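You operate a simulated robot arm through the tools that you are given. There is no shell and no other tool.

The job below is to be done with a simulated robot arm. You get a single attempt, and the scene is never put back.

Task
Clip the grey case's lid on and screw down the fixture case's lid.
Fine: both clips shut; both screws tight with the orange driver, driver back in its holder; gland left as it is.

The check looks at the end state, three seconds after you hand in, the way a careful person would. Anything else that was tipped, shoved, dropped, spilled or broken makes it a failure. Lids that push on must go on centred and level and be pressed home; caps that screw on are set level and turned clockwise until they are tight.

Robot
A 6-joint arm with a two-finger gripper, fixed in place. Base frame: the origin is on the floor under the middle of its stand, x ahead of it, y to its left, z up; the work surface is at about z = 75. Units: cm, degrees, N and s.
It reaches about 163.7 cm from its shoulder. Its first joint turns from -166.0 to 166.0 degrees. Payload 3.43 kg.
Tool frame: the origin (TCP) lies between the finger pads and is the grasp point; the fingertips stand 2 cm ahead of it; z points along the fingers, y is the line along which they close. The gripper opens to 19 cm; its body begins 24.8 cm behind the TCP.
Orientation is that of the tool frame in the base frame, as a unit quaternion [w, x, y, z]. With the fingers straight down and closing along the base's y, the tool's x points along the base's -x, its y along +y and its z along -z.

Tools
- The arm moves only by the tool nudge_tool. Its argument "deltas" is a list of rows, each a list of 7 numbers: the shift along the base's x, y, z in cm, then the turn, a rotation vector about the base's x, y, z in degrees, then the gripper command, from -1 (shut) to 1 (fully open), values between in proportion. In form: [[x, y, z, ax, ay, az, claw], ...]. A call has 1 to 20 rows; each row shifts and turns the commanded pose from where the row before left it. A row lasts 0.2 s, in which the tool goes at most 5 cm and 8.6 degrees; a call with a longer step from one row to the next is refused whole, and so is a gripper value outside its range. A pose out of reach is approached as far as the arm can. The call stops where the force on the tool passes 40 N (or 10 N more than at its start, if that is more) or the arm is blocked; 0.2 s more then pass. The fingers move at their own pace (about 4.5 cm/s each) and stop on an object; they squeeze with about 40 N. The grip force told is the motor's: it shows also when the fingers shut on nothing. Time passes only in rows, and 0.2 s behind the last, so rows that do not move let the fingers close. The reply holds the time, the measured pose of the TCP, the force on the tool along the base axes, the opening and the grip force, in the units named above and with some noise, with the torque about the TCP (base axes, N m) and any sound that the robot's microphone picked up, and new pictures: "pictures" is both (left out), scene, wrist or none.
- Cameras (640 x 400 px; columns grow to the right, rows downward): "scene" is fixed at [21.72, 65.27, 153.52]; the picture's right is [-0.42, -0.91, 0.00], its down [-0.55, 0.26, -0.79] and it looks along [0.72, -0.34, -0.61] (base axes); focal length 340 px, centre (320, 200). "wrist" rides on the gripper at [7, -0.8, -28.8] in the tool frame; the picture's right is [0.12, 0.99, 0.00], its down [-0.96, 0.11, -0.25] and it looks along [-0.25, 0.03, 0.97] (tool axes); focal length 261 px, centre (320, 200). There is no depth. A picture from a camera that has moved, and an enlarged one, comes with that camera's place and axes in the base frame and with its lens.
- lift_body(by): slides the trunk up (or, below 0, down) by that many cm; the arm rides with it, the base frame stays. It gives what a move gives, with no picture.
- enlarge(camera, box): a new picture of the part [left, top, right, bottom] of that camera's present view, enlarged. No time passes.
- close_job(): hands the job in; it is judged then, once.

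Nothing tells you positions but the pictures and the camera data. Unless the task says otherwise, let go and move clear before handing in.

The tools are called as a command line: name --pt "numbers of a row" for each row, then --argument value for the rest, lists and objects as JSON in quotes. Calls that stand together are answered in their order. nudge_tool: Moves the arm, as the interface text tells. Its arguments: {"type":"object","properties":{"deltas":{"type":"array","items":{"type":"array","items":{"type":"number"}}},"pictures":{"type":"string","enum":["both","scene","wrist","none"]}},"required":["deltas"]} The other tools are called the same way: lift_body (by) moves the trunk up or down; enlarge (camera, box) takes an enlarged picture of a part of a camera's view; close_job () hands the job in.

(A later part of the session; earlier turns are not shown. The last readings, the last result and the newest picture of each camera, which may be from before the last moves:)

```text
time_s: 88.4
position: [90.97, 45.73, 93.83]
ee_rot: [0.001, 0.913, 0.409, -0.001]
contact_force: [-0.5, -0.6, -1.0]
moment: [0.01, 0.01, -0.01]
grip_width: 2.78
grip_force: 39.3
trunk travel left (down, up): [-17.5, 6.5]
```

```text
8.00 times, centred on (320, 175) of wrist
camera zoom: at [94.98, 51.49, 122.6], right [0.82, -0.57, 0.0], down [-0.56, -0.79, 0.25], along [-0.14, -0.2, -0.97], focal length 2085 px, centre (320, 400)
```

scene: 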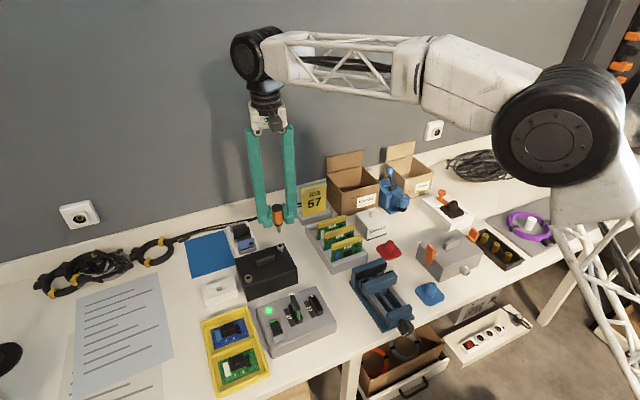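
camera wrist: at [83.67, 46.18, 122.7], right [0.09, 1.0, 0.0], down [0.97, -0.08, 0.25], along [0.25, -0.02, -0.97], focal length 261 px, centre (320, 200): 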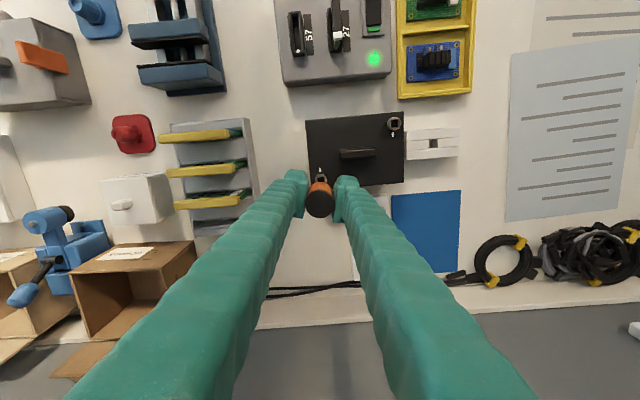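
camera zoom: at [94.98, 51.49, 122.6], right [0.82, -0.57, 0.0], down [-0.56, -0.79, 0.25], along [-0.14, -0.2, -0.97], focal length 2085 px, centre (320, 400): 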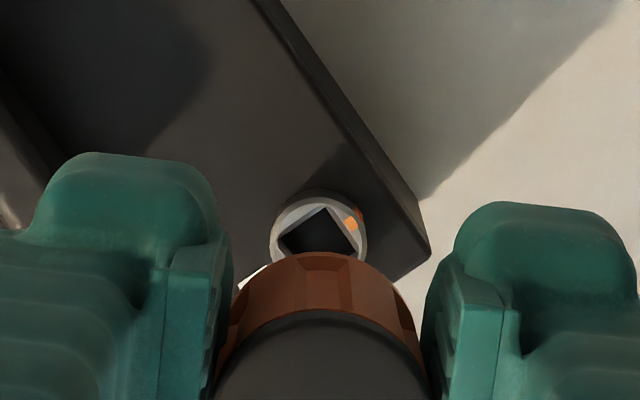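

Both marks are now in line with the white marks. Screw 2 only saw about 0.24 N·m before the handle slipped, so I'll go back and re-torque it with this firmer grip, turning the tool about +116° on the way to square the tip.

nudge_tool --pt "-0.55 0.83 0 0 0 8.3 -1" --pt "-0.55 0.83 0 0 0 8.3 -1" --pt "-0.55 0.83 0 0 0 8.3 -1" --pt "-0.55 0.83 0 0 0 8.3 -1" --pt "-0.55 0.83 0 0 0 8.3 -1" --pt "-0.55 0.83 0 0 0 8.3 -1" --pt "-0.55 0.83 0 0 0 8.3 -1" --pt "-0.55 0.83 0 0 0 8.3 -1" --pt "-0.55 0.83 0 0 0 8.3 -1" --pt "-0.55 0.83 0 0 0 8.3 -1" --pt "-0.55 0.83 0 0 0 8.3 -1" --pt "-0.55 0.83 0 0 0 8.3 -1" --pt "-0.55 0.83 0 0 0 8.3 -1" --pt "-0.55 0.83 0 0 0 8.1 -1" --pt "0 0 -1.5 0 0 0 -1" --pt "0 0 0 0 0 0 -1" --pictures "both"

enlarge --camera "scene" --box '[232, 256, 264, 276]'

enlarge --camera "wrist" --box '[304, 166, 336, 186]'

```text
time_s: 91.8
position: [83.16, 57.19, 92.36]
ee_rot: [0.0, 0.137, 0.991, -0.001]
contact_force: [0.1, -0.4, -0.2]
moment: [0.0, -0.02, 0.01]
grip_width: 2.77
grip_force: 40.2
trunk travel left (down, up): [-17.5, 6.5]
camera wrist: at [76.19, 58.47, 121.02], right [0.16, 0.99, 0.0], down [0.96, -0.15, 0.25], along [0.24, -0.04, -0.97], focal length 261 px, centre (320, 200)
```

scene: 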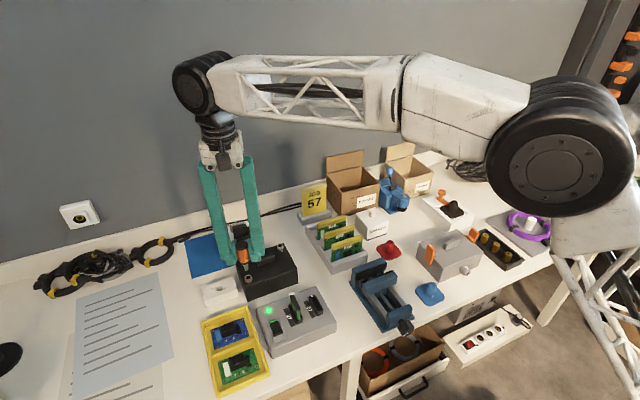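
wrist: 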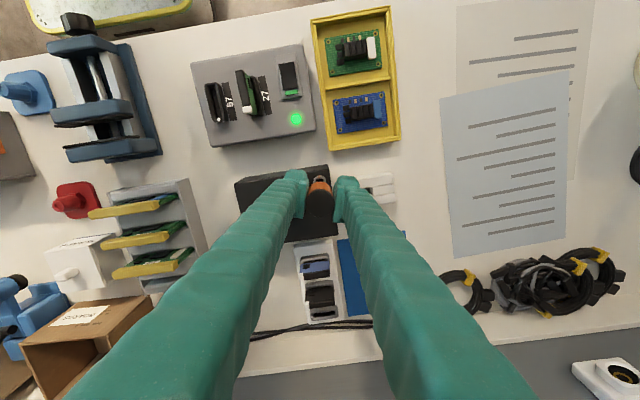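

```text
16.00 times, centred on (248, 266) of scene
camera zoom: at [21.72, 65.27, 153.52], right [-0.42, -0.91, 0.0], down [-0.55, 0.26, -0.79], along [0.72, -0.34, -0.61], focal length 5448 px, centre (1472, -856)
```

zoom: 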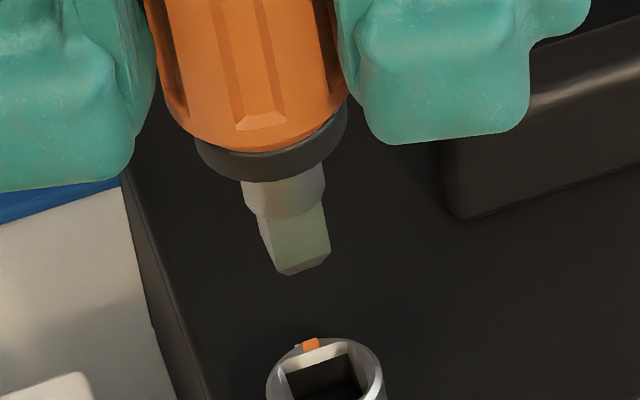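

```text
16.00 times, centred on (320, 176) of wrist
camera zoom: at [76.19, 58.47, 121.02], right [0.16, 0.99, 0.0], down [0.96, -0.15, 0.25], along [0.24, -0.04, -0.97], focal length 4170 px, centre (320, 584)
```

zoom: 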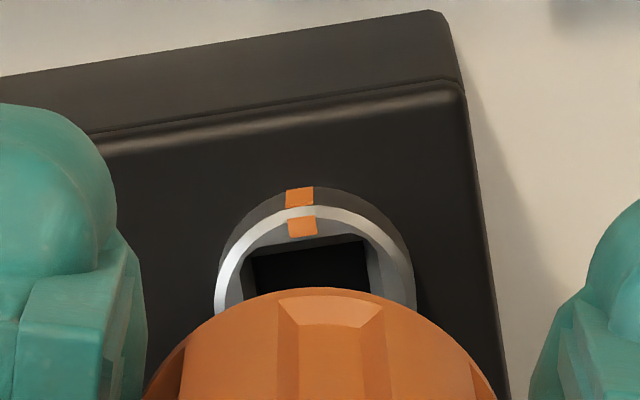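

The tip is square to the socket again. I'll check the offset in a wider scene crop.

enlarge --camera "scene" --box '[232, 263, 264, 283]'

```text
16.00 times, centred on (248, 273) of scene
camera zoom: at [21.72, 65.27, 153.52], right [-0.42, -0.91, 0.0], down [-0.55, 0.26, -0.79], along [0.72, -0.34, -0.61], focal length 5448 px, centre (1472, -968)
```

zoom: 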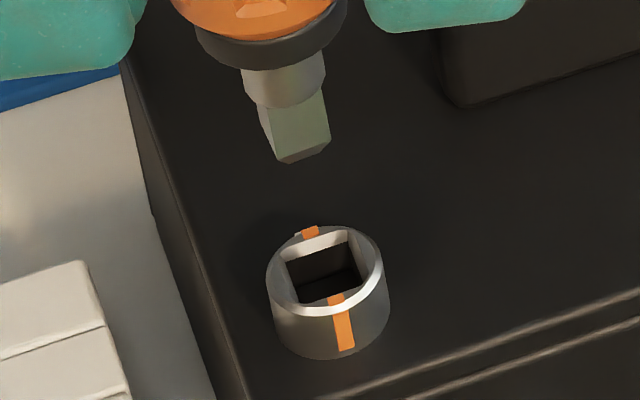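

Both views suggest a correction of roughly (+0.12, -0.08). I'll apply it, come down closer and recheck.

nudge_tool --pt "0.12 -0.08 -1.0 0 0 0 -1" --pt "0 0 -1.2 0 0 0 -1" --pt "0 0 -0.4 0 0 0 -1" --pt "0 0 0 0 0 0 -1" --pt "0 0 0 0 0 0 -1" --pictures "none"

enlarge --camera "scene" --box '[232, 263, 264, 283]'

enlarge --camera "wrist" --box '[304, 166, 336, 186]'

```text
time_s: 93.0
position: [83.32, 57.43, 89.71]
ee_rot: [-0.001, 0.138, 0.99, 0.0]
contact_force: [-0.1, -0.3, -1.0]
moment: [-0.01, 0.0, 0.02]
grip_width: 2.76
grip_force: 39.8
trunk travel left (down, up): [-17.5, 6.5]
```

```text
16.00 times, centred on (248, 273) of scene
camera zoom: at [21.72, 65.27, 153.52], right [-0.42, -0.91, 0.0], down [-0.55, 0.26, -0.79], along [0.72, -0.34, -0.61], focal length 5448 px, centre (1472, -968)
```

zoom: 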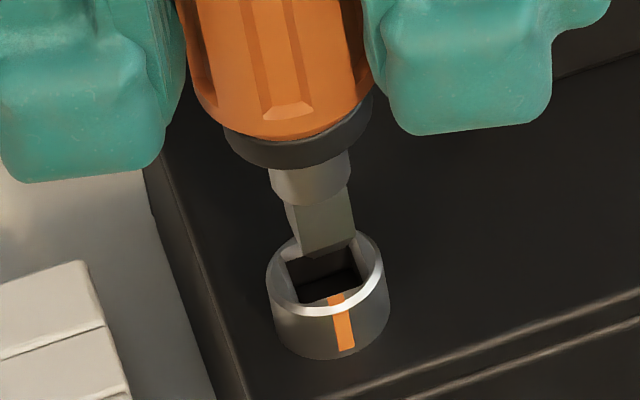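

```text
16.00 times, centred on (320, 176) of wrist
camera zoom: at [76.33, 58.34, 118.48], right [0.16, 0.99, 0.0], down [0.96, -0.15, 0.25], along [0.24, -0.04, -0.97], focal length 4170 px, centre (320, 584)
```

zoom: 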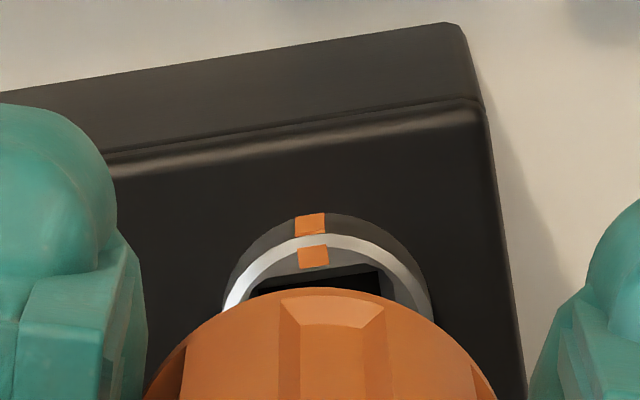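

The remaining offset is under a millimetre. I'll shift +0.08 in y and lower into the socket.

nudge_tool --pt "0 0.08 -0.3 0 0 0 -1" --pt "0 0 -0.3 0 0 0 -1" --pt "0 0 -0.3 0 0 0 -1" --pt "0 0 -0.2 0 0 0 -1" --pt "0 0 0 0 0 0 -1" --pictures "none"

enlarge --camera "scene" --box '[232, 263, 264, 283]'

```text
time_s: 94.2
position: [83.26, 57.38, 88.78]
ee_rot: [0.0, 0.137, 0.991, -0.001]
contact_force: [-3.3, -0.3, 1.9]
moment: [-0.02, 0.15, -0.01]
grip_width: 2.76
grip_force: 40.2
trunk travel left (down, up): [-17.5, 6.5]
```

```text
16.00 times, centred on (248, 273) of scene
camera zoom: at [21.72, 65.27, 153.52], right [-0.42, -0.91, 0.0], down [-0.55, 0.26, -0.79], along [0.72, -0.34, -0.61], focal length 5448 px, centre (1472, -968)
```

zoom: 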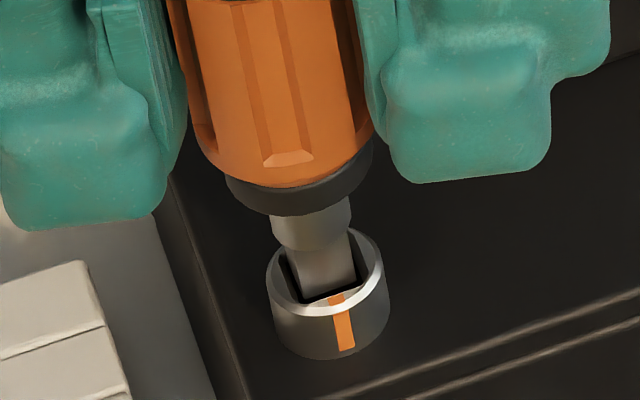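

The tip is in the socket, touching the far side lightly. I'll shift -0.06 in x and seat it.

nudge_tool --pt "-0.06 0 0 0 0 0 -1" --pt "0 0 -0.2 0 0 0 -1" --pt "0 0 -0.2 0 0 0 -1" --pt "0 0 -0.15 0 0 0 -1" --pt "0 0 0 0 0 0 -1" --pictures "none"

enlarge --camera "scene" --box '[232, 263, 264, 283]'

```text
time_s: 95.4
position: [83.27, 57.36, 88.4]
ee_rot: [0.001, 0.139, 0.99, 0.001]
contact_force: [1.5, -0.8, 23.1]
moment: [-0.01, -0.12, 0.0]
grip_width: 2.74
grip_force: 40.5
trunk travel left (down, up): [-17.5, 6.5]
```

```text
16.00 times, centred on (248, 273) of scene
camera zoom: at [21.72, 65.27, 153.52], right [-0.42, -0.91, 0.0], down [-0.55, 0.26, -0.79], along [0.72, -0.34, -0.61], focal length 5448 px, centre (1472, -968)
```

zoom: 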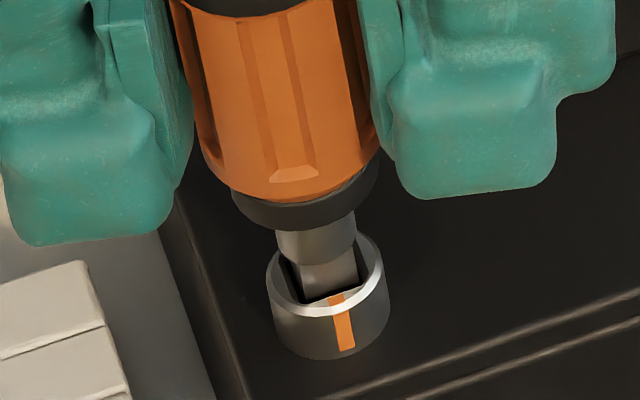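

The tip is seated with 23 N. I'll turn clockwise to re-torque.

nudge_tool --pt "0 0 0 0 0 -4 -1" --pt "0 0 0 0 0 -4 -1" --pt "0 0 0 0 0 -4 -1" --pt "0 0 0 0 0 0 -1" --pictures "none"

enlarge --camera "scene" --box '[232, 263, 264, 283]'

```text
time_s: 96.4
position: [83.25, 57.3, 88.21]
ee_rot: [0.001, 0.24, 0.971, 0.0]
contact_force: [-0.1, -0.2, 27.4]
moment: [-0.05, -0.05, -0.01]
grip_width: 2.74
grip_force: 40.0
trunk travel left (down, up): [-17.5, 6.5]
```

```text
16.00 times, centred on (248, 273) of scene
camera zoom: at [21.72, 65.27, 153.52], right [-0.42, -0.91, 0.0], down [-0.55, 0.26, -0.79], along [0.72, -0.34, -0.61], focal length 5448 px, centre (1472, -968)
```

zoom: 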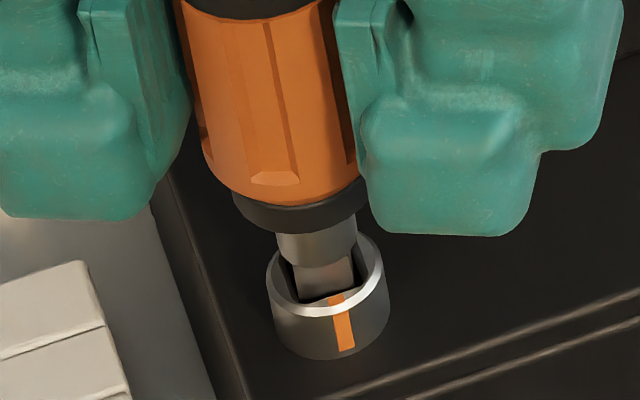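

nudge_tool --pt "0 0 0 0 0 -4 -1" --pt "0 0 0 0 0 -4 -1" --pt "0 0 0 0 0 0 -1" --pictures "none"

nudge_tool --pt "0 0 0 0 0 -3 -1" --pt "0 0 0 0 0 -3 -1" --pt "0 0 0 0 0 0 -1" --pictures "none"

enlarge --camera "scene" --box '[232, 263, 264, 283]'

```text
time_s: 97.2
position: [83.17, 57.26, 88.24]
ee_rot: [0.0, 0.307, 0.952, 0.0]
contact_force: [1.4, 0.5, 25.2]
moment: [-0.01, -0.03, 0.13]
grip_width: 2.76
grip_force: 40.1
trunk travel left (down, up): [-17.5, 6.5]
```

```text
time_s: 98.0
position: [83.15, 57.29, 88.19]
ee_rot: [0.0, 0.359, 0.934, 0.0]
contact_force: [2.7, 1.8, 18.9]
moment: [0.08, -0.04, 0.34]
grip_width: 2.77
grip_force: 40.1
trunk travel left (down, up): [-17.5, 6.5]
```

```text
16.00 times, centred on (248, 273) of scene
camera zoom: at [21.72, 65.27, 153.52], right [-0.42, -0.91, 0.0], down [-0.55, 0.26, -0.79], along [0.72, -0.34, -0.61], focal length 5448 px, centre (1472, -968)
```

zoom: 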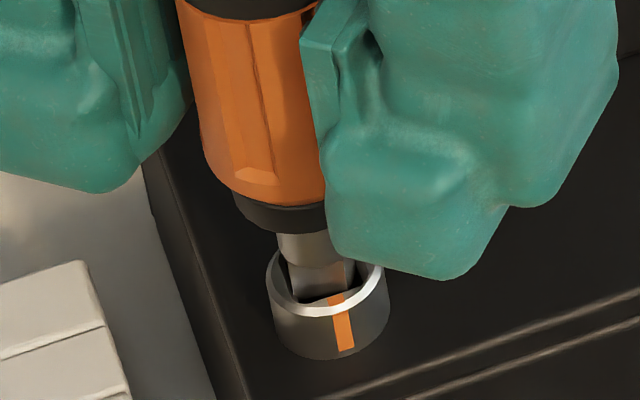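

The torque is building to 0.34 N·m with the mark fixed. One more increment.

nudge_tool --pt "0 0 0 0 0 -3 -1" --pt "0 0 0 0 0 -3 -1" --pt "0 0 0 0 0 0 -1" --pictures "none"

enlarge --camera "scene" --box '[232, 263, 264, 283]'

```text
time_s: 98.8
position: [83.21, 57.25, 88.04]
ee_rot: [-0.001, 0.405, 0.914, -0.001]
contact_force: [-0.6, 0.5, 11.3]
moment: [-0.02, -0.03, 0.48]
grip_width: 2.78
grip_force: 40.3
trunk travel left (down, up): [-17.5, 6.5]
```

```text
16.00 times, centred on (248, 273) of scene
camera zoom: at [21.72, 65.27, 153.52], right [-0.42, -0.91, 0.0], down [-0.55, 0.26, -0.79], along [0.72, -0.34, -0.61], focal length 5448 px, centre (1472, -968)
```

zoom: 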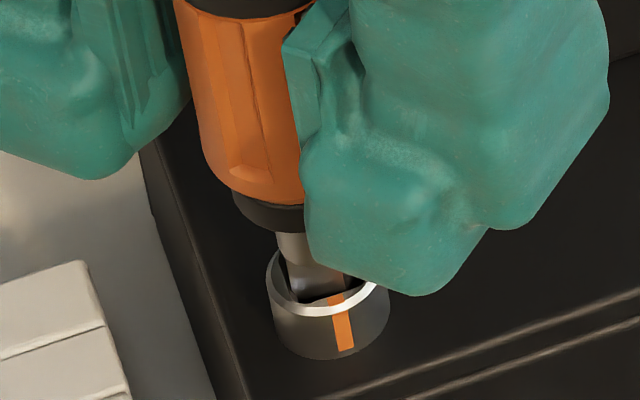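

Screw 2 now also holds 0.48 N·m, so both are tight. I'll ease the torque, lift out and head for the holder.

nudge_tool --pt "0 0 0 0 0 3 -1" --pt "0 0 0 0 0 3 -1" --pt "0 0 0.3 0 0 0 -1" --pt "0 0 0.5 0 0 0 -1" --pt "0 0 0.8 0 0 0 -1" --pt "0 0 1 0 0 0 -1" --pt "0 0 1 0 0 0 -1" --pt "0 0 0.5 0 0 0 -1" --pt "0 0 0 0 0 0 -1" --pictures "none"

enlarge --camera "scene" --box '[224, 256, 272, 286]'

enlarge --camera "wrist" --box '[280, 150, 360, 200]'

```text
time_s: 100.8
position: [83.25, 57.3, 92.28]
ee_rot: [0.0, 0.358, 0.934, -0.001]
contact_force: [-0.3, -0.5, -0.4]
moment: [0.0, 0.02, 0.0]
grip_width: 2.77
grip_force: 39.9
trunk travel left (down, up): [-17.5, 6.5]
```

```text
13.33 times, centred on (248, 271) of scene
camera zoom: at [21.72, 65.27, 153.52], right [-0.42, -0.91, 0.0], down [-0.55, 0.26, -0.79], along [0.72, -0.34, -0.61], focal length 4540 px, centre (1280, -747)
```

zoom: 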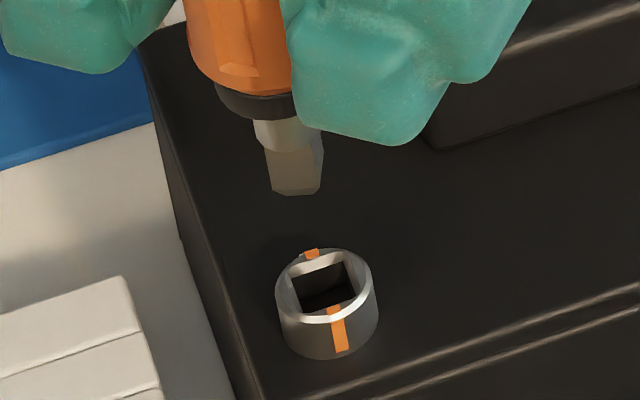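

```text
8.00 times, centred on (320, 175) of wrist
camera zoom: at [77.46, 61.44, 120.93], right [0.57, 0.82, 0.0], down [0.79, -0.56, 0.25], along [0.2, -0.14, -0.97], focal length 2085 px, centre (320, 400)
```

zoom: 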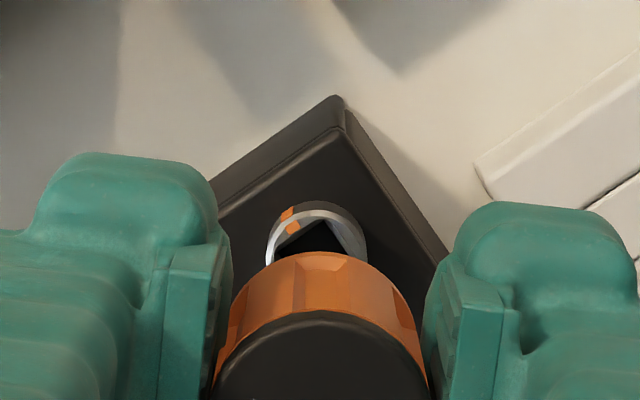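

Both screw marks are still in line. I'll turn to about +70° yaw so the tip suits the square hole and the fingers stay clear of the case, and move above the holder.

nudge_tool --pt "0.31 0.635 0 0 0 8 -1" --pt "0.31 0.635 0 0 0 8 -1" --pt "0.31 0.635 0 0 0 8 -1" --pt "0.31 0.635 0 0 0 8 -1" --pt "0.31 0.635 0 0 0 8 -1" --pt "0.31 0.635 0 0 0 8 -1" --pt "0.31 0.635 0 0 0 8 -1" --pt "0.31 0.635 0 0 0 8 -1" --pt "0.31 0.635 -0.5 0 0 8 -1" --pt "0.31 0.635 -0.5 0 0 8 -1" --pt "0.31 0.635 -0.5 0 0 8 -1" --pt "0.31 0.635 -0.5 0 0 8 -1" --pt "0 0 0 0 0 8 -1" --pt "0 0 0 0 0 8 -1" --pt "0 0 0 0 0 0 -1" --pictures "both"

enlarge --camera "scene" --box '[192, 258, 240, 288]'

enlarge --camera "wrist" --box '[280, 140, 360, 190]'

```text
time_s: 104.0
position: [86.98, 64.9, 90.27]
ee_rot: [0.001, -0.575, 0.818, -0.001]
contact_force: [0.8, -0.5, -0.7]
moment: [-0.01, 0.0, 0.01]
grip_width: 2.74
grip_force: 39.7
trunk travel left (down, up): [-17.5, 6.5]
camera wrist: at [85.41, 57.96, 118.94], right [-0.97, 0.22, 0.0], down [0.22, 0.94, 0.25], along [0.06, 0.24, -0.97], focal length 261 px, centre (320, 200)
```

scene: 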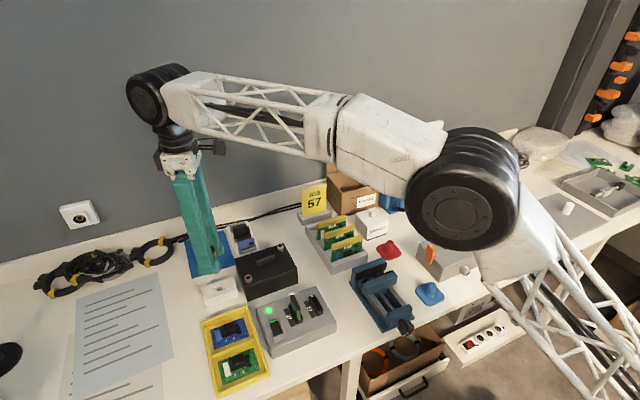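
wrist: 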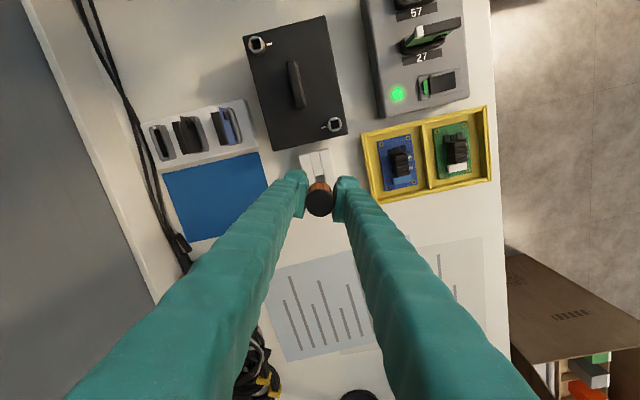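

```text
13.33 times, centred on (216, 273) of scene
camera zoom: at [21.72, 65.27, 153.52], right [-0.42, -0.91, 0.0], down [-0.55, 0.26, -0.79], along [0.72, -0.34, -0.61], focal length 4540 px, centre (1707, -773)
```

zoom: 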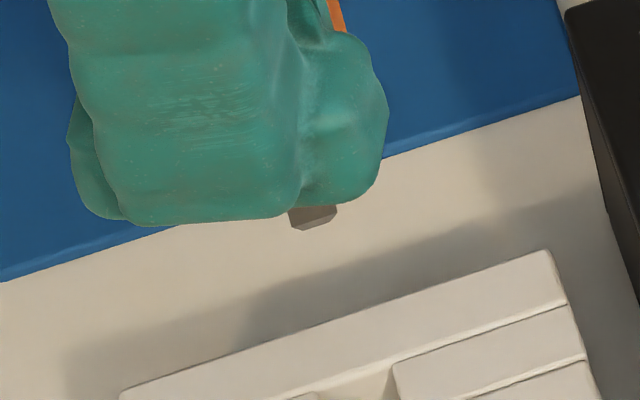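

```text
8.00 times, centred on (320, 165) of wrist
camera zoom: at [85.41, 57.96, 118.94], right [-0.97, 0.22, 0.0], down [0.22, 0.94, 0.25], along [0.06, 0.24, -0.97], focal length 2085 px, centre (320, 480)
```

zoom: 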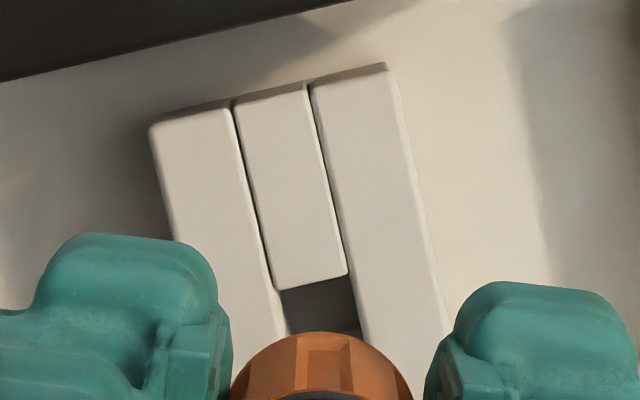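

The tip is above the square hole. By camera geometry it needs about +0.13 cm in y, so I'll apply that and lower closer.

nudge_tool --pt "0 0.13 0 0 0 0 -1" --pt "0 0 -1.5 0 0 0 -1" --pt "0 0 -1.5 0 0 0 -1" --pt "0 0 0 0 0 0 -1" --pt "0 0 0 0 0 0 -1" --pictures "none"

enlarge --camera "wrist" --box '[280, 140, 360, 190]'

enlarge --camera "wrist" --box '[296, 186, 344, 216]'

enlarge --camera "scene" --box '[192, 265, 240, 295]'

```text
time_s: 105.2
position: [86.98, 65.01, 87.21]
ee_rot: [0.0, -0.575, 0.818, 0.0]
contact_force: [0.7, 0.2, -1.4]
moment: [0.01, 0.01, -0.03]
grip_width: 2.74
grip_force: 40.5
trunk travel left (down, up): [-17.5, 6.5]
```

```text
8.00 times, centred on (320, 165) of wrist
camera zoom: at [85.38, 58.13, 115.94], right [-0.97, 0.23, 0.0], down [0.22, 0.94, 0.25], along [0.06, 0.24, -0.97], focal length 2085 px, centre (320, 480)
```

zoom: 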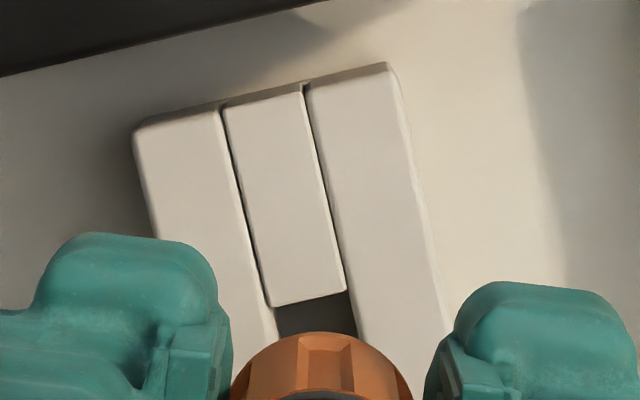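

```text
13.33 times, centred on (320, 201) of wrist
camera zoom: at [85.38, 58.13, 115.94], right [-0.97, 0.23, 0.0], down [0.22, 0.94, 0.25], along [0.06, 0.24, -0.97], focal length 3475 px, centre (320, 187)
```

zoom: 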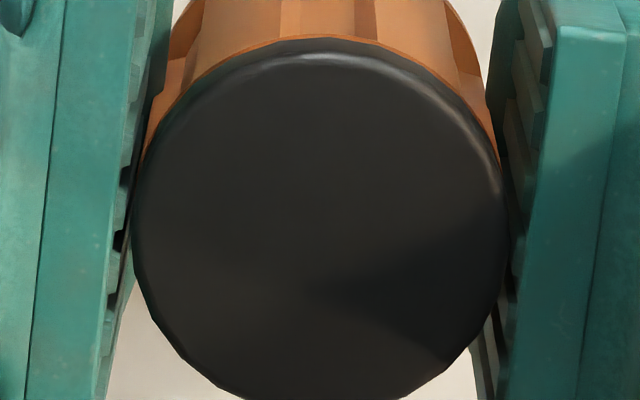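

```text
13.33 times, centred on (216, 280) of scene
camera zoom: at [21.72, 65.27, 153.52], right [-0.42, -0.91, 0.0], down [-0.55, 0.26, -0.79], along [0.72, -0.34, -0.61], focal length 4540 px, centre (1707, -867)
```

zoom: 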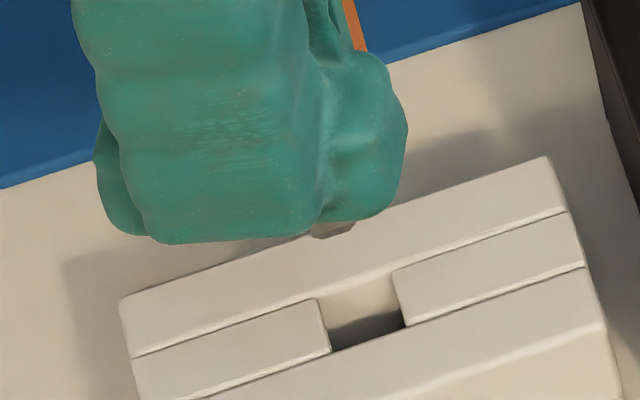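

The geometry agrees with the hole centre to within about 0.05 cm. I'll lower gradually, watching the force.

nudge_tool --pt "0 0 -1.0 0 0 0 -1" --pt "0 0 -0.8 0 0 0 -1" --pt "0 0 -0.5 0 0 0 -1" --pt "0 0 0 0 0 0 -1" --pictures "none"

enlarge --camera "scene" --box '[192, 265, 240, 295]'

enlarge --camera "wrist" --box '[280, 140, 360, 190]'

```text
time_s: 106.2
position: [86.99, 64.96, 84.9]
ee_rot: [-0.001, -0.575, 0.818, 0.001]
contact_force: [-0.3, 0.2, -1.2]
moment: [-0.01, 0.0, 0.02]
grip_width: 2.77
grip_force: 40.1
trunk travel left (down, up): [-17.5, 6.5]
```

```text
13.33 times, centred on (216, 280) of scene
camera zoom: at [21.72, 65.27, 153.52], right [-0.42, -0.91, 0.0], down [-0.55, 0.26, -0.79], along [0.72, -0.34, -0.61], focal length 4540 px, centre (1707, -867)
```

zoom: 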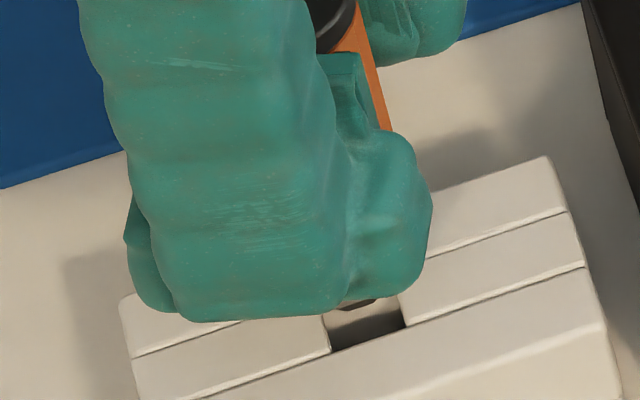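

```text
8.00 times, centred on (320, 165) of wrist
camera zoom: at [85.37, 58.06, 113.65], right [-0.97, 0.23, 0.0], down [0.22, 0.94, 0.25], along [0.06, 0.24, -0.97], focal length 2085 px, centre (320, 480)
```

zoom: 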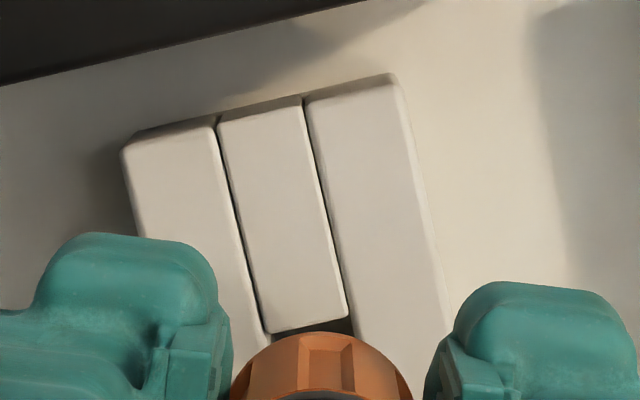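

nudge_tool --pt "0.02 0.05 -0.2 0 0 0 -1" --pt "0 0 -0.2 0 0 0 -1" --pt "0 0 -0.2 0 0 0 -1" --pt "0 0 0 0 0 0 -1" --pictures "none"

enlarge --camera "scene" --box '[200, 268, 232, 288]'

```text
time_s: 107.2
position: [86.98, 65.08, 84.39]
ee_rot: [0.0, -0.574, 0.819, 0.0]
contact_force: [0.6, -0.1, -0.4]
moment: [0.02, 0.0, 0.0]
grip_width: 2.76
grip_force: 40.2
trunk travel left (down, up): [-17.5, 6.5]
```

```text
16.00 times, centred on (216, 278) of scene
camera zoom: at [21.72, 65.27, 153.52], right [-0.42, -0.91, 0.0], down [-0.55, 0.26, -0.79], along [0.72, -0.34, -0.61], focal length 5448 px, centre (1984, -1048)
```

zoom: 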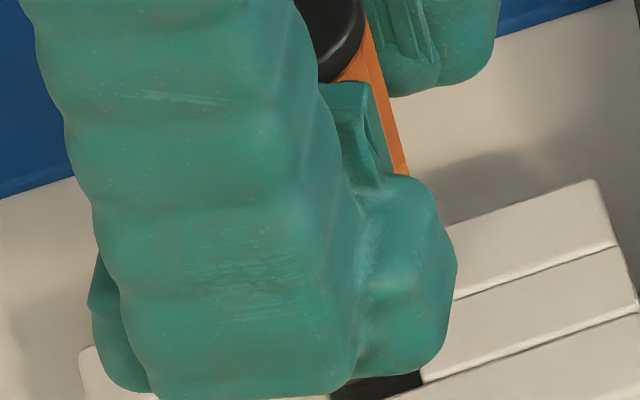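

No resistance, so the tip appears to be entering the hole. I'll continue down in small steps.

nudge_tool --pt "0 0 -0.25 0 0 0 -1" --pt "0 0 -0.25 0 0 0 -1" --pt "0 0 -0.25 0 0 0 -1" --pt "0 0 0 0 0 0 -1" --pictures "none"

enlarge --camera "scene" --box '[192, 268, 240, 298]'

```text
time_s: 108.2
position: [87.07, 65.02, 83.63]
ee_rot: [0.0, -0.575, 0.818, -0.001]
contact_force: [-0.5, 0.2, -0.7]
moment: [-0.01, -0.01, -0.03]
grip_width: 2.75
grip_force: 40.1
trunk travel left (down, up): [-17.5, 6.5]
```

```text
13.33 times, centred on (216, 283) of scene
camera zoom: at [21.72, 65.27, 153.52], right [-0.42, -0.91, 0.0], down [-0.55, 0.26, -0.79], along [0.72, -0.34, -0.61], focal length 4540 px, centre (1707, -907)
```

zoom: 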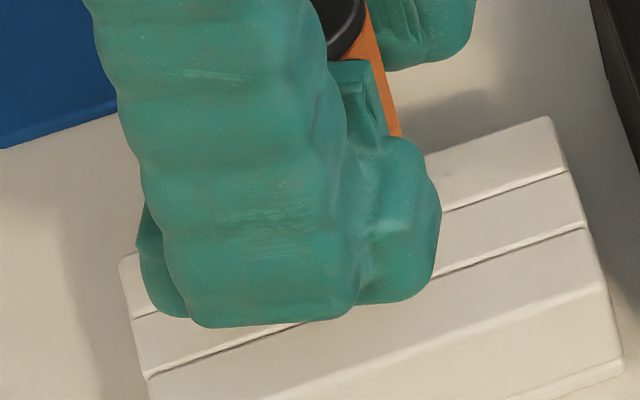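

The tip is well inside the hole with no side force. I'll continue until the collar rests.

nudge_tool --pt "0 0 -0.25 0 0 0 -1" --pt "0 0 -0.25 0 0 0 -1" --pt "0 0 -0.25 0 0 0 -1" --pt "0 0 -0.25 0 0 0 -1" --pt "0 0 0 0 0 0 -1" --pictures "none"

```text
time_s: 109.4
position: [86.91, 65.02, 82.56]
ee_rot: [0.0, -0.575, 0.818, 0.001]
contact_force: [0.1, -0.2, -1.0]
moment: [0.0, 0.0, 0.01]
grip_width: 2.76
grip_force: 40.0
trunk travel left (down, up): [-17.5, 6.5]
```

nudge_tool --pt "0 0 -0.2 0 0 0 -1" --pt "0 0 -0.2 0 0 0 -1" --pt "0 0 -0.1 0 0 0 -1" --pt "0 0 0 0 0 0 -1" --pictures "none"

enlarge --camera "scene" --box '[192, 268, 240, 298]'

enlarge --camera "wrist" --box '[272, 140, 368, 200]'

```text
time_s: 110.4
position: [87.03, 64.97, 82.14]
ee_rot: [0.0, -0.575, 0.818, 0.0]
contact_force: [0.6, 0.6, -0.5]
moment: [-0.01, -0.03, 0.01]
grip_width: 2.77
grip_force: 40.1
trunk travel left (down, up): [-17.5, 6.5]
```

```text
13.33 times, centred on (216, 283) of scene
camera zoom: at [21.72, 65.27, 153.52], right [-0.42, -0.91, 0.0], down [-0.55, 0.26, -0.79], along [0.72, -0.34, -0.61], focal length 4540 px, centre (1707, -907)
```

zoom: 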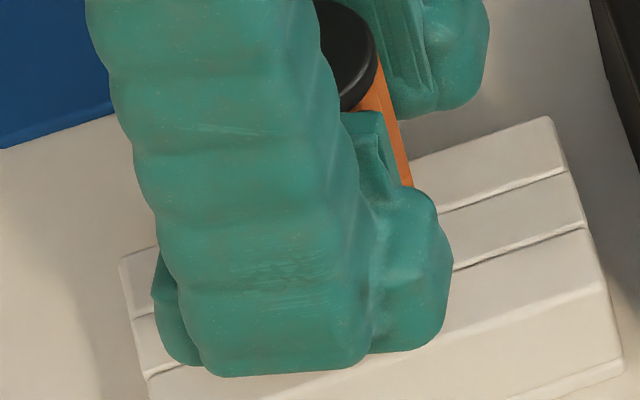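

```text
6.67 times, centred on (320, 170) of wrist
camera zoom: at [85.41, 58.13, 110.78], right [-0.97, 0.23, 0.0], down [0.22, 0.94, 0.25], along [0.06, 0.24, -0.97], focal length 1738 px, centre (320, 400)
```

zoom: 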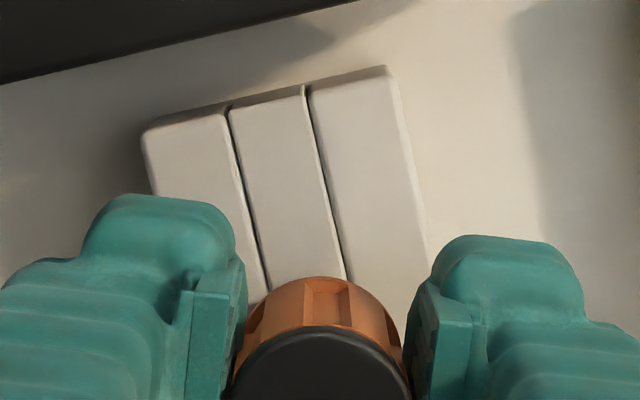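

nudge_tool --pt "0 0 -0.1 0 0 0 -1" --pt "0 0 -0.1 0 0 0 -1" --pt "0 0 0 0 0 0 -1" --pictures "none"

```text
time_s: 111.2
position: [86.96, 64.99, 82.13]
ee_rot: [0.001, -0.574, 0.819, 0.0]
contact_force: [0.6, -0.1, 14.5]
moment: [0.03, -0.04, 0.0]
grip_width: 2.74
grip_force: 40.0
trunk travel left (down, up): [-17.5, 6.5]
```

The driver is seated with 14.5 N of reaction. I'll ease off, open the fingers and check that it stands by itself.

nudge_tool --pt "0 0 0.12 0 0 0 -1" --pt "0 0 0 0 0 0 -0.6" --pt "0 0 0 0 0 0 -0.5" --pt "0 0 0 0 0 0 -0.4" --pt "0 0 0 0 0 0 -0.4" --pictures "none"

enlarge --camera "wrist" --box '[240, 130, 400, 230]'

```text
time_s: 112.4
position: [86.96, 65.0, 81.94]
ee_rot: [0.0, -0.575, 0.818, -0.001]
contact_force: [0.2, -0.7, -0.1]
moment: [0.01, 0.0, 0.0]
grip_width: 5.71
grip_force: 0.0
trunk travel left (down, up): [-17.5, 6.5]
```

```text
4.00 times, centred on (320, 180) of wrist
camera zoom: at [85.39, 58.14, 110.69], right [-0.97, 0.23, 0.0], down [0.22, 0.94, 0.25], along [0.06, 0.24, -0.97], focal length 1043 px, centre (320, 280)
```

zoom: 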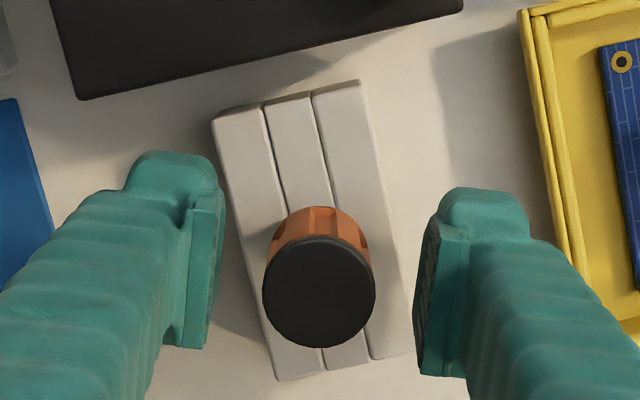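

The driver stands free in its holder. I'll raise the open fingers straight up and inspect it.

nudge_tool --pt "0 0 1.5 0 0 0 -0.35" --pt "0 0 2.5 0 0 0 -0.35" --pt "0 0 3 0 0 0 -0.35" --pt "-0.5 -1.5 2 0 0 0 -0.35" --pt "-1 -3 2 0 0 0 -0.35" --pt "-1.5 -4 2 0 0 0 -0.35" --pt "-2 -4 2 0 0 0 -0.35" --pt "-2 -4 0 0 0 0 -0.35" --pt "-2 -4 0 0 0 0 -0.35" --pt "0 0 0 0 0 0 -0.35" --pictures "both"

enlarge --camera "scene" --box '[186, 240, 282, 300]'

enlarge --camera "scene" --box '[240, 230, 304, 270]'

```text
time_s: 114.6
position: [77.91, 44.49, 97.09]
ee_rot: [0.0, -0.576, 0.818, 0.0]
contact_force: [1.0, 0.9, -0.3]
moment: [0.03, -0.04, 0.02]
grip_width: 6.17
grip_force: 0.0
trunk travel left (down, up): [-17.5, 6.5]
camera wrist: at [76.32, 37.59, 125.77], right [-0.97, 0.22, 0.0], down [0.22, 0.94, 0.25], along [0.06, 0.24, -0.97], focal length 261 px, centre (320, 200)
```

scene: 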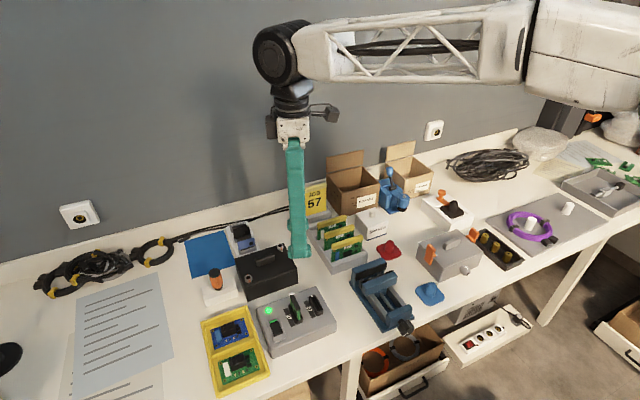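
wrist: 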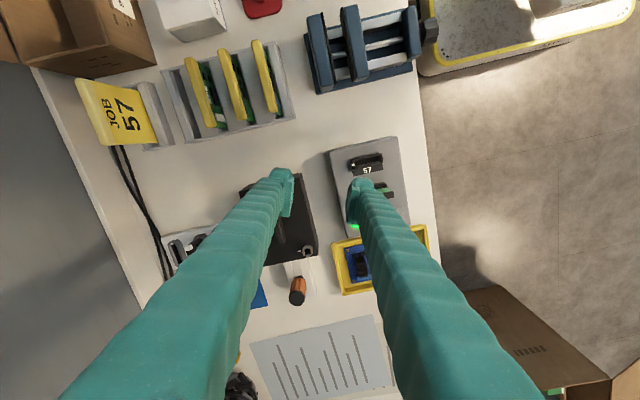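

```text
6.67 times, centred on (234, 270) of scene
camera zoom: at [21.72, 65.27, 153.52], right [-0.42, -0.91, 0.0], down [-0.55, 0.26, -0.79], along [0.72, -0.34, -0.61], focal length 2270 px, centre (893, -267)
```

zoom: 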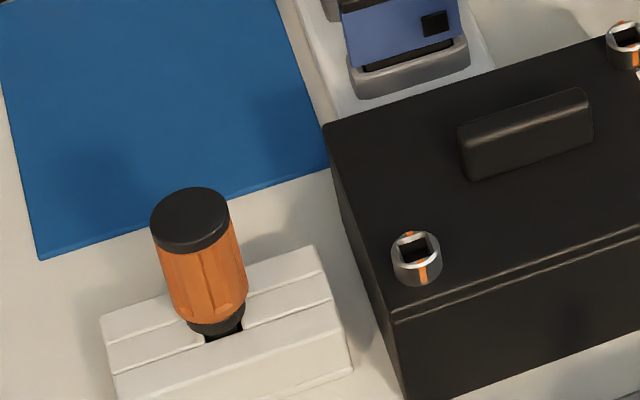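

```text
10.00 times, centred on (272, 250) of scene
camera zoom: at [21.72, 65.27, 153.52], right [-0.42, -0.91, 0.0], down [-0.55, 0.26, -0.79], along [0.72, -0.34, -0.61], focal length 3405 px, centre (800, -300)
```

zoom: 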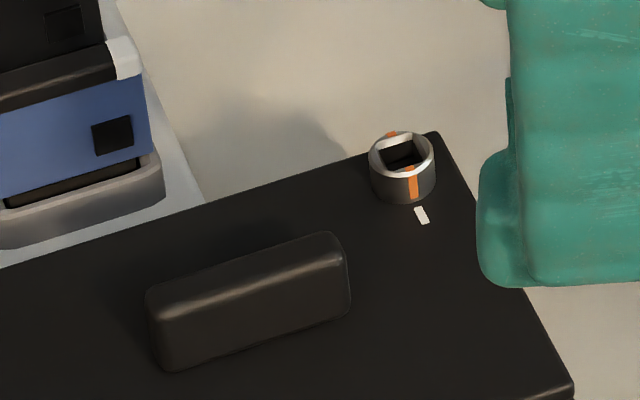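

The driver is back in its holder and both screw marks are in line. I'll compare with the starting view and check the clips.

enlarge --camera "scene" --box '[198, 260, 246, 290]'

enlarge --camera "scene" --box '[340, 180, 500, 280]'

enlarge --camera "scene" --box '[180, 200, 340, 300]'

enlarge --camera "scene" --box '[408, 215, 504, 275]'

```text
13.33 times, centred on (222, 275) of scene
camera zoom: at [21.72, 65.27, 153.52], right [-0.42, -0.91, 0.0], down [-0.55, 0.26, -0.79], along [0.72, -0.34, -0.61], focal length 4540 px, centre (1627, -800)
```

zoom: 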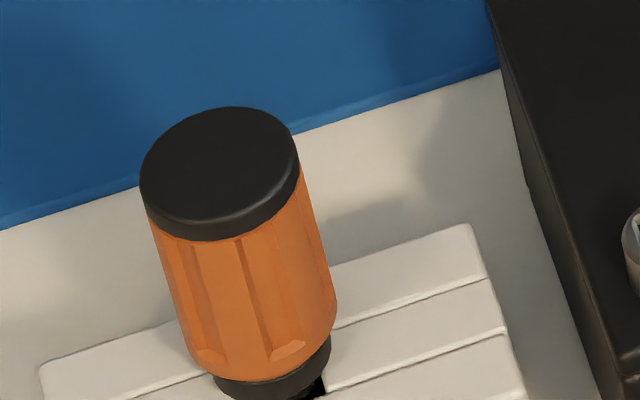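

```text
4.00 times, centred on (420, 230) of scene
camera zoom: at [21.72, 65.27, 153.52], right [-0.42, -0.91, 0.0], down [-0.55, 0.26, -0.79], along [0.72, -0.34, -0.61], focal length 1362 px, centre (-80, 80)
```

zoom: 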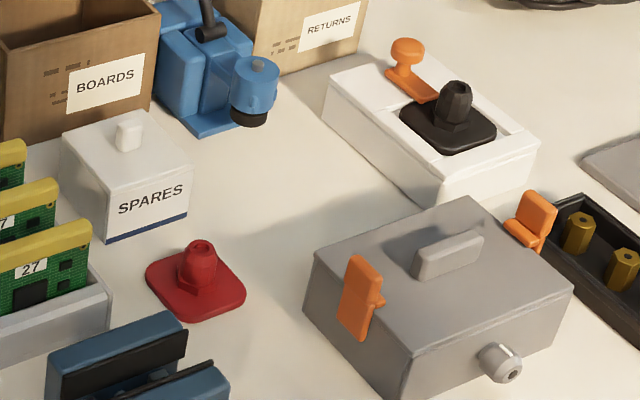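

```text
4.00 times, centred on (260, 250) of scene
camera zoom: at [21.72, 65.27, 153.52], right [-0.42, -0.91, 0.0], down [-0.55, 0.26, -0.79], along [0.72, -0.34, -0.61], focal length 1362 px, centre (560, 0)
```

zoom: 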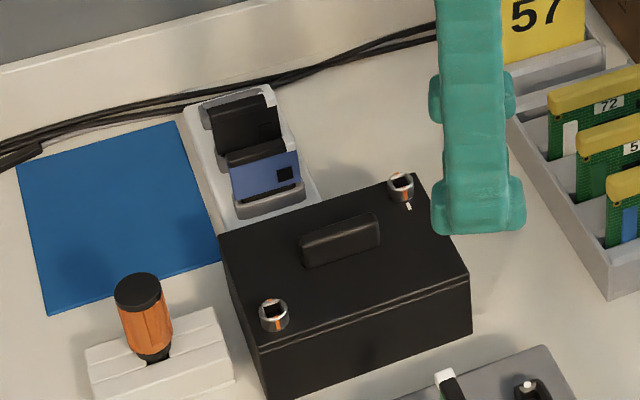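

```text
6.67 times, centred on (456, 245) of scene
camera zoom: at [21.72, 65.27, 153.52], right [-0.42, -0.91, 0.0], down [-0.55, 0.26, -0.79], along [0.72, -0.34, -0.61], focal length 2270 px, centre (-587, -100)
```

zoom: 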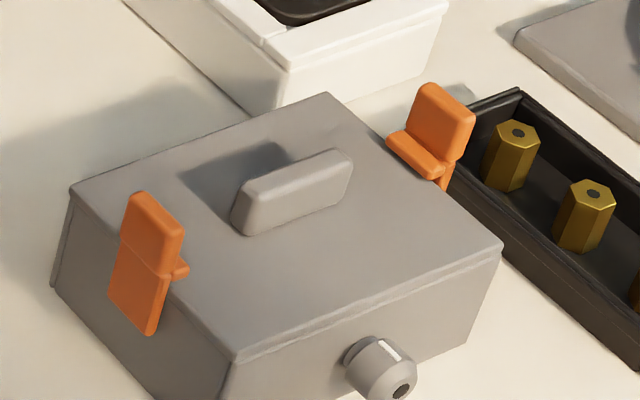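

Everything at the driver and the screws looks right. I'll go over the grey case once more and look straight down at both clips.

nudge_tool --pt "0 0 3 0 0 -7 -0.35" --pt "-0.7 -4 2 0 0 -7 0" --pt "-0.7 -4 0 0 0 -7 0.5" --pt "-0.7 -4 0 0 0 -7 1" --pt "-0.7 -4 0 0 0 -7 1" --pt "-0.7 -4 0 0 0 -7 1" --pt "-0.7 -4 0 0 0 -7 1" --pt "-0.7 -4 0 0 0 -7 1" --pt "-0.7 -4 0 0 0 -7 1" --pt "-0.7 -4 0 0 0 -7 1" --pt "-0.8 -4 0 0 0 0 1" --pt "-0.7 -4.4 0 0 0 0 1" --pt "0 0 -3 0 0 0 1" --pt "0 0 0 0 0 0 1" --pictures "both"

enlarge --camera "wrist" --box '[240, 130, 400, 230]'

```text
time_s: 117.6
position: [70.16, -0.04, 99.04]
ee_rot: [0.0, -0.001, 1.0, -0.001]
contact_force: [-0.1, -0.5, 0.3]
moment: [0.01, -0.02, 0.01]
grip_width: 19.01
grip_force: 0.0
trunk travel left (down, up): [-17.5, 6.5]
camera wrist: at [63.08, -0.79, 127.69], right [-0.12, 0.99, 0.0], down [0.96, 0.12, 0.25], along [0.25, 0.03, -0.97], focal length 261 px, centre (320, 200)
```

scene: 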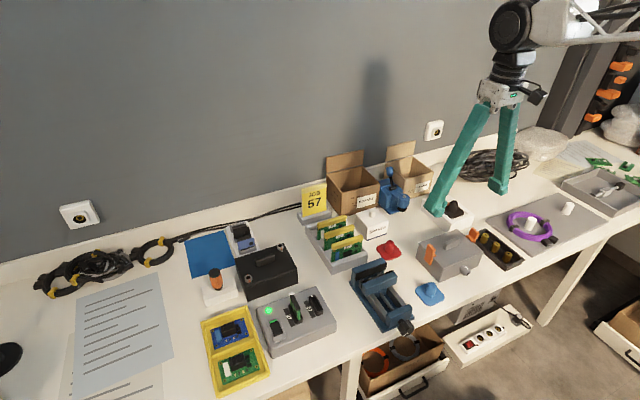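
wrist: 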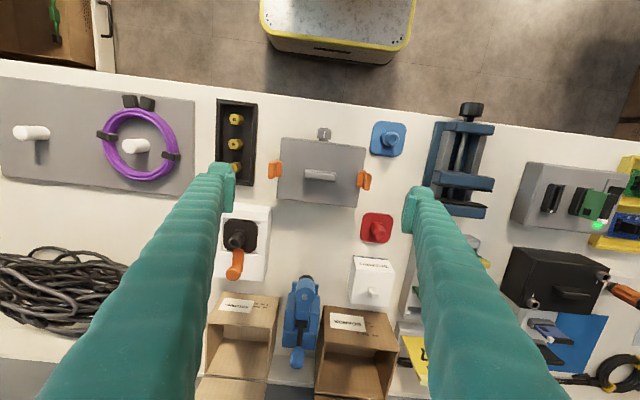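

```text
4.00 times, centred on (320, 180) of wrist
camera zoom: at [63.08, -0.79, 127.69], right [-0.12, 0.99, 0.0], down [0.96, 0.12, 0.25], along [0.25, 0.03, -0.97], focal length 1043 px, centre (320, 280)
```

zoom: 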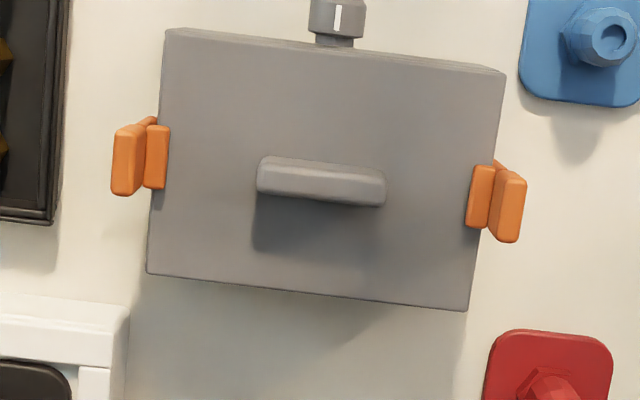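

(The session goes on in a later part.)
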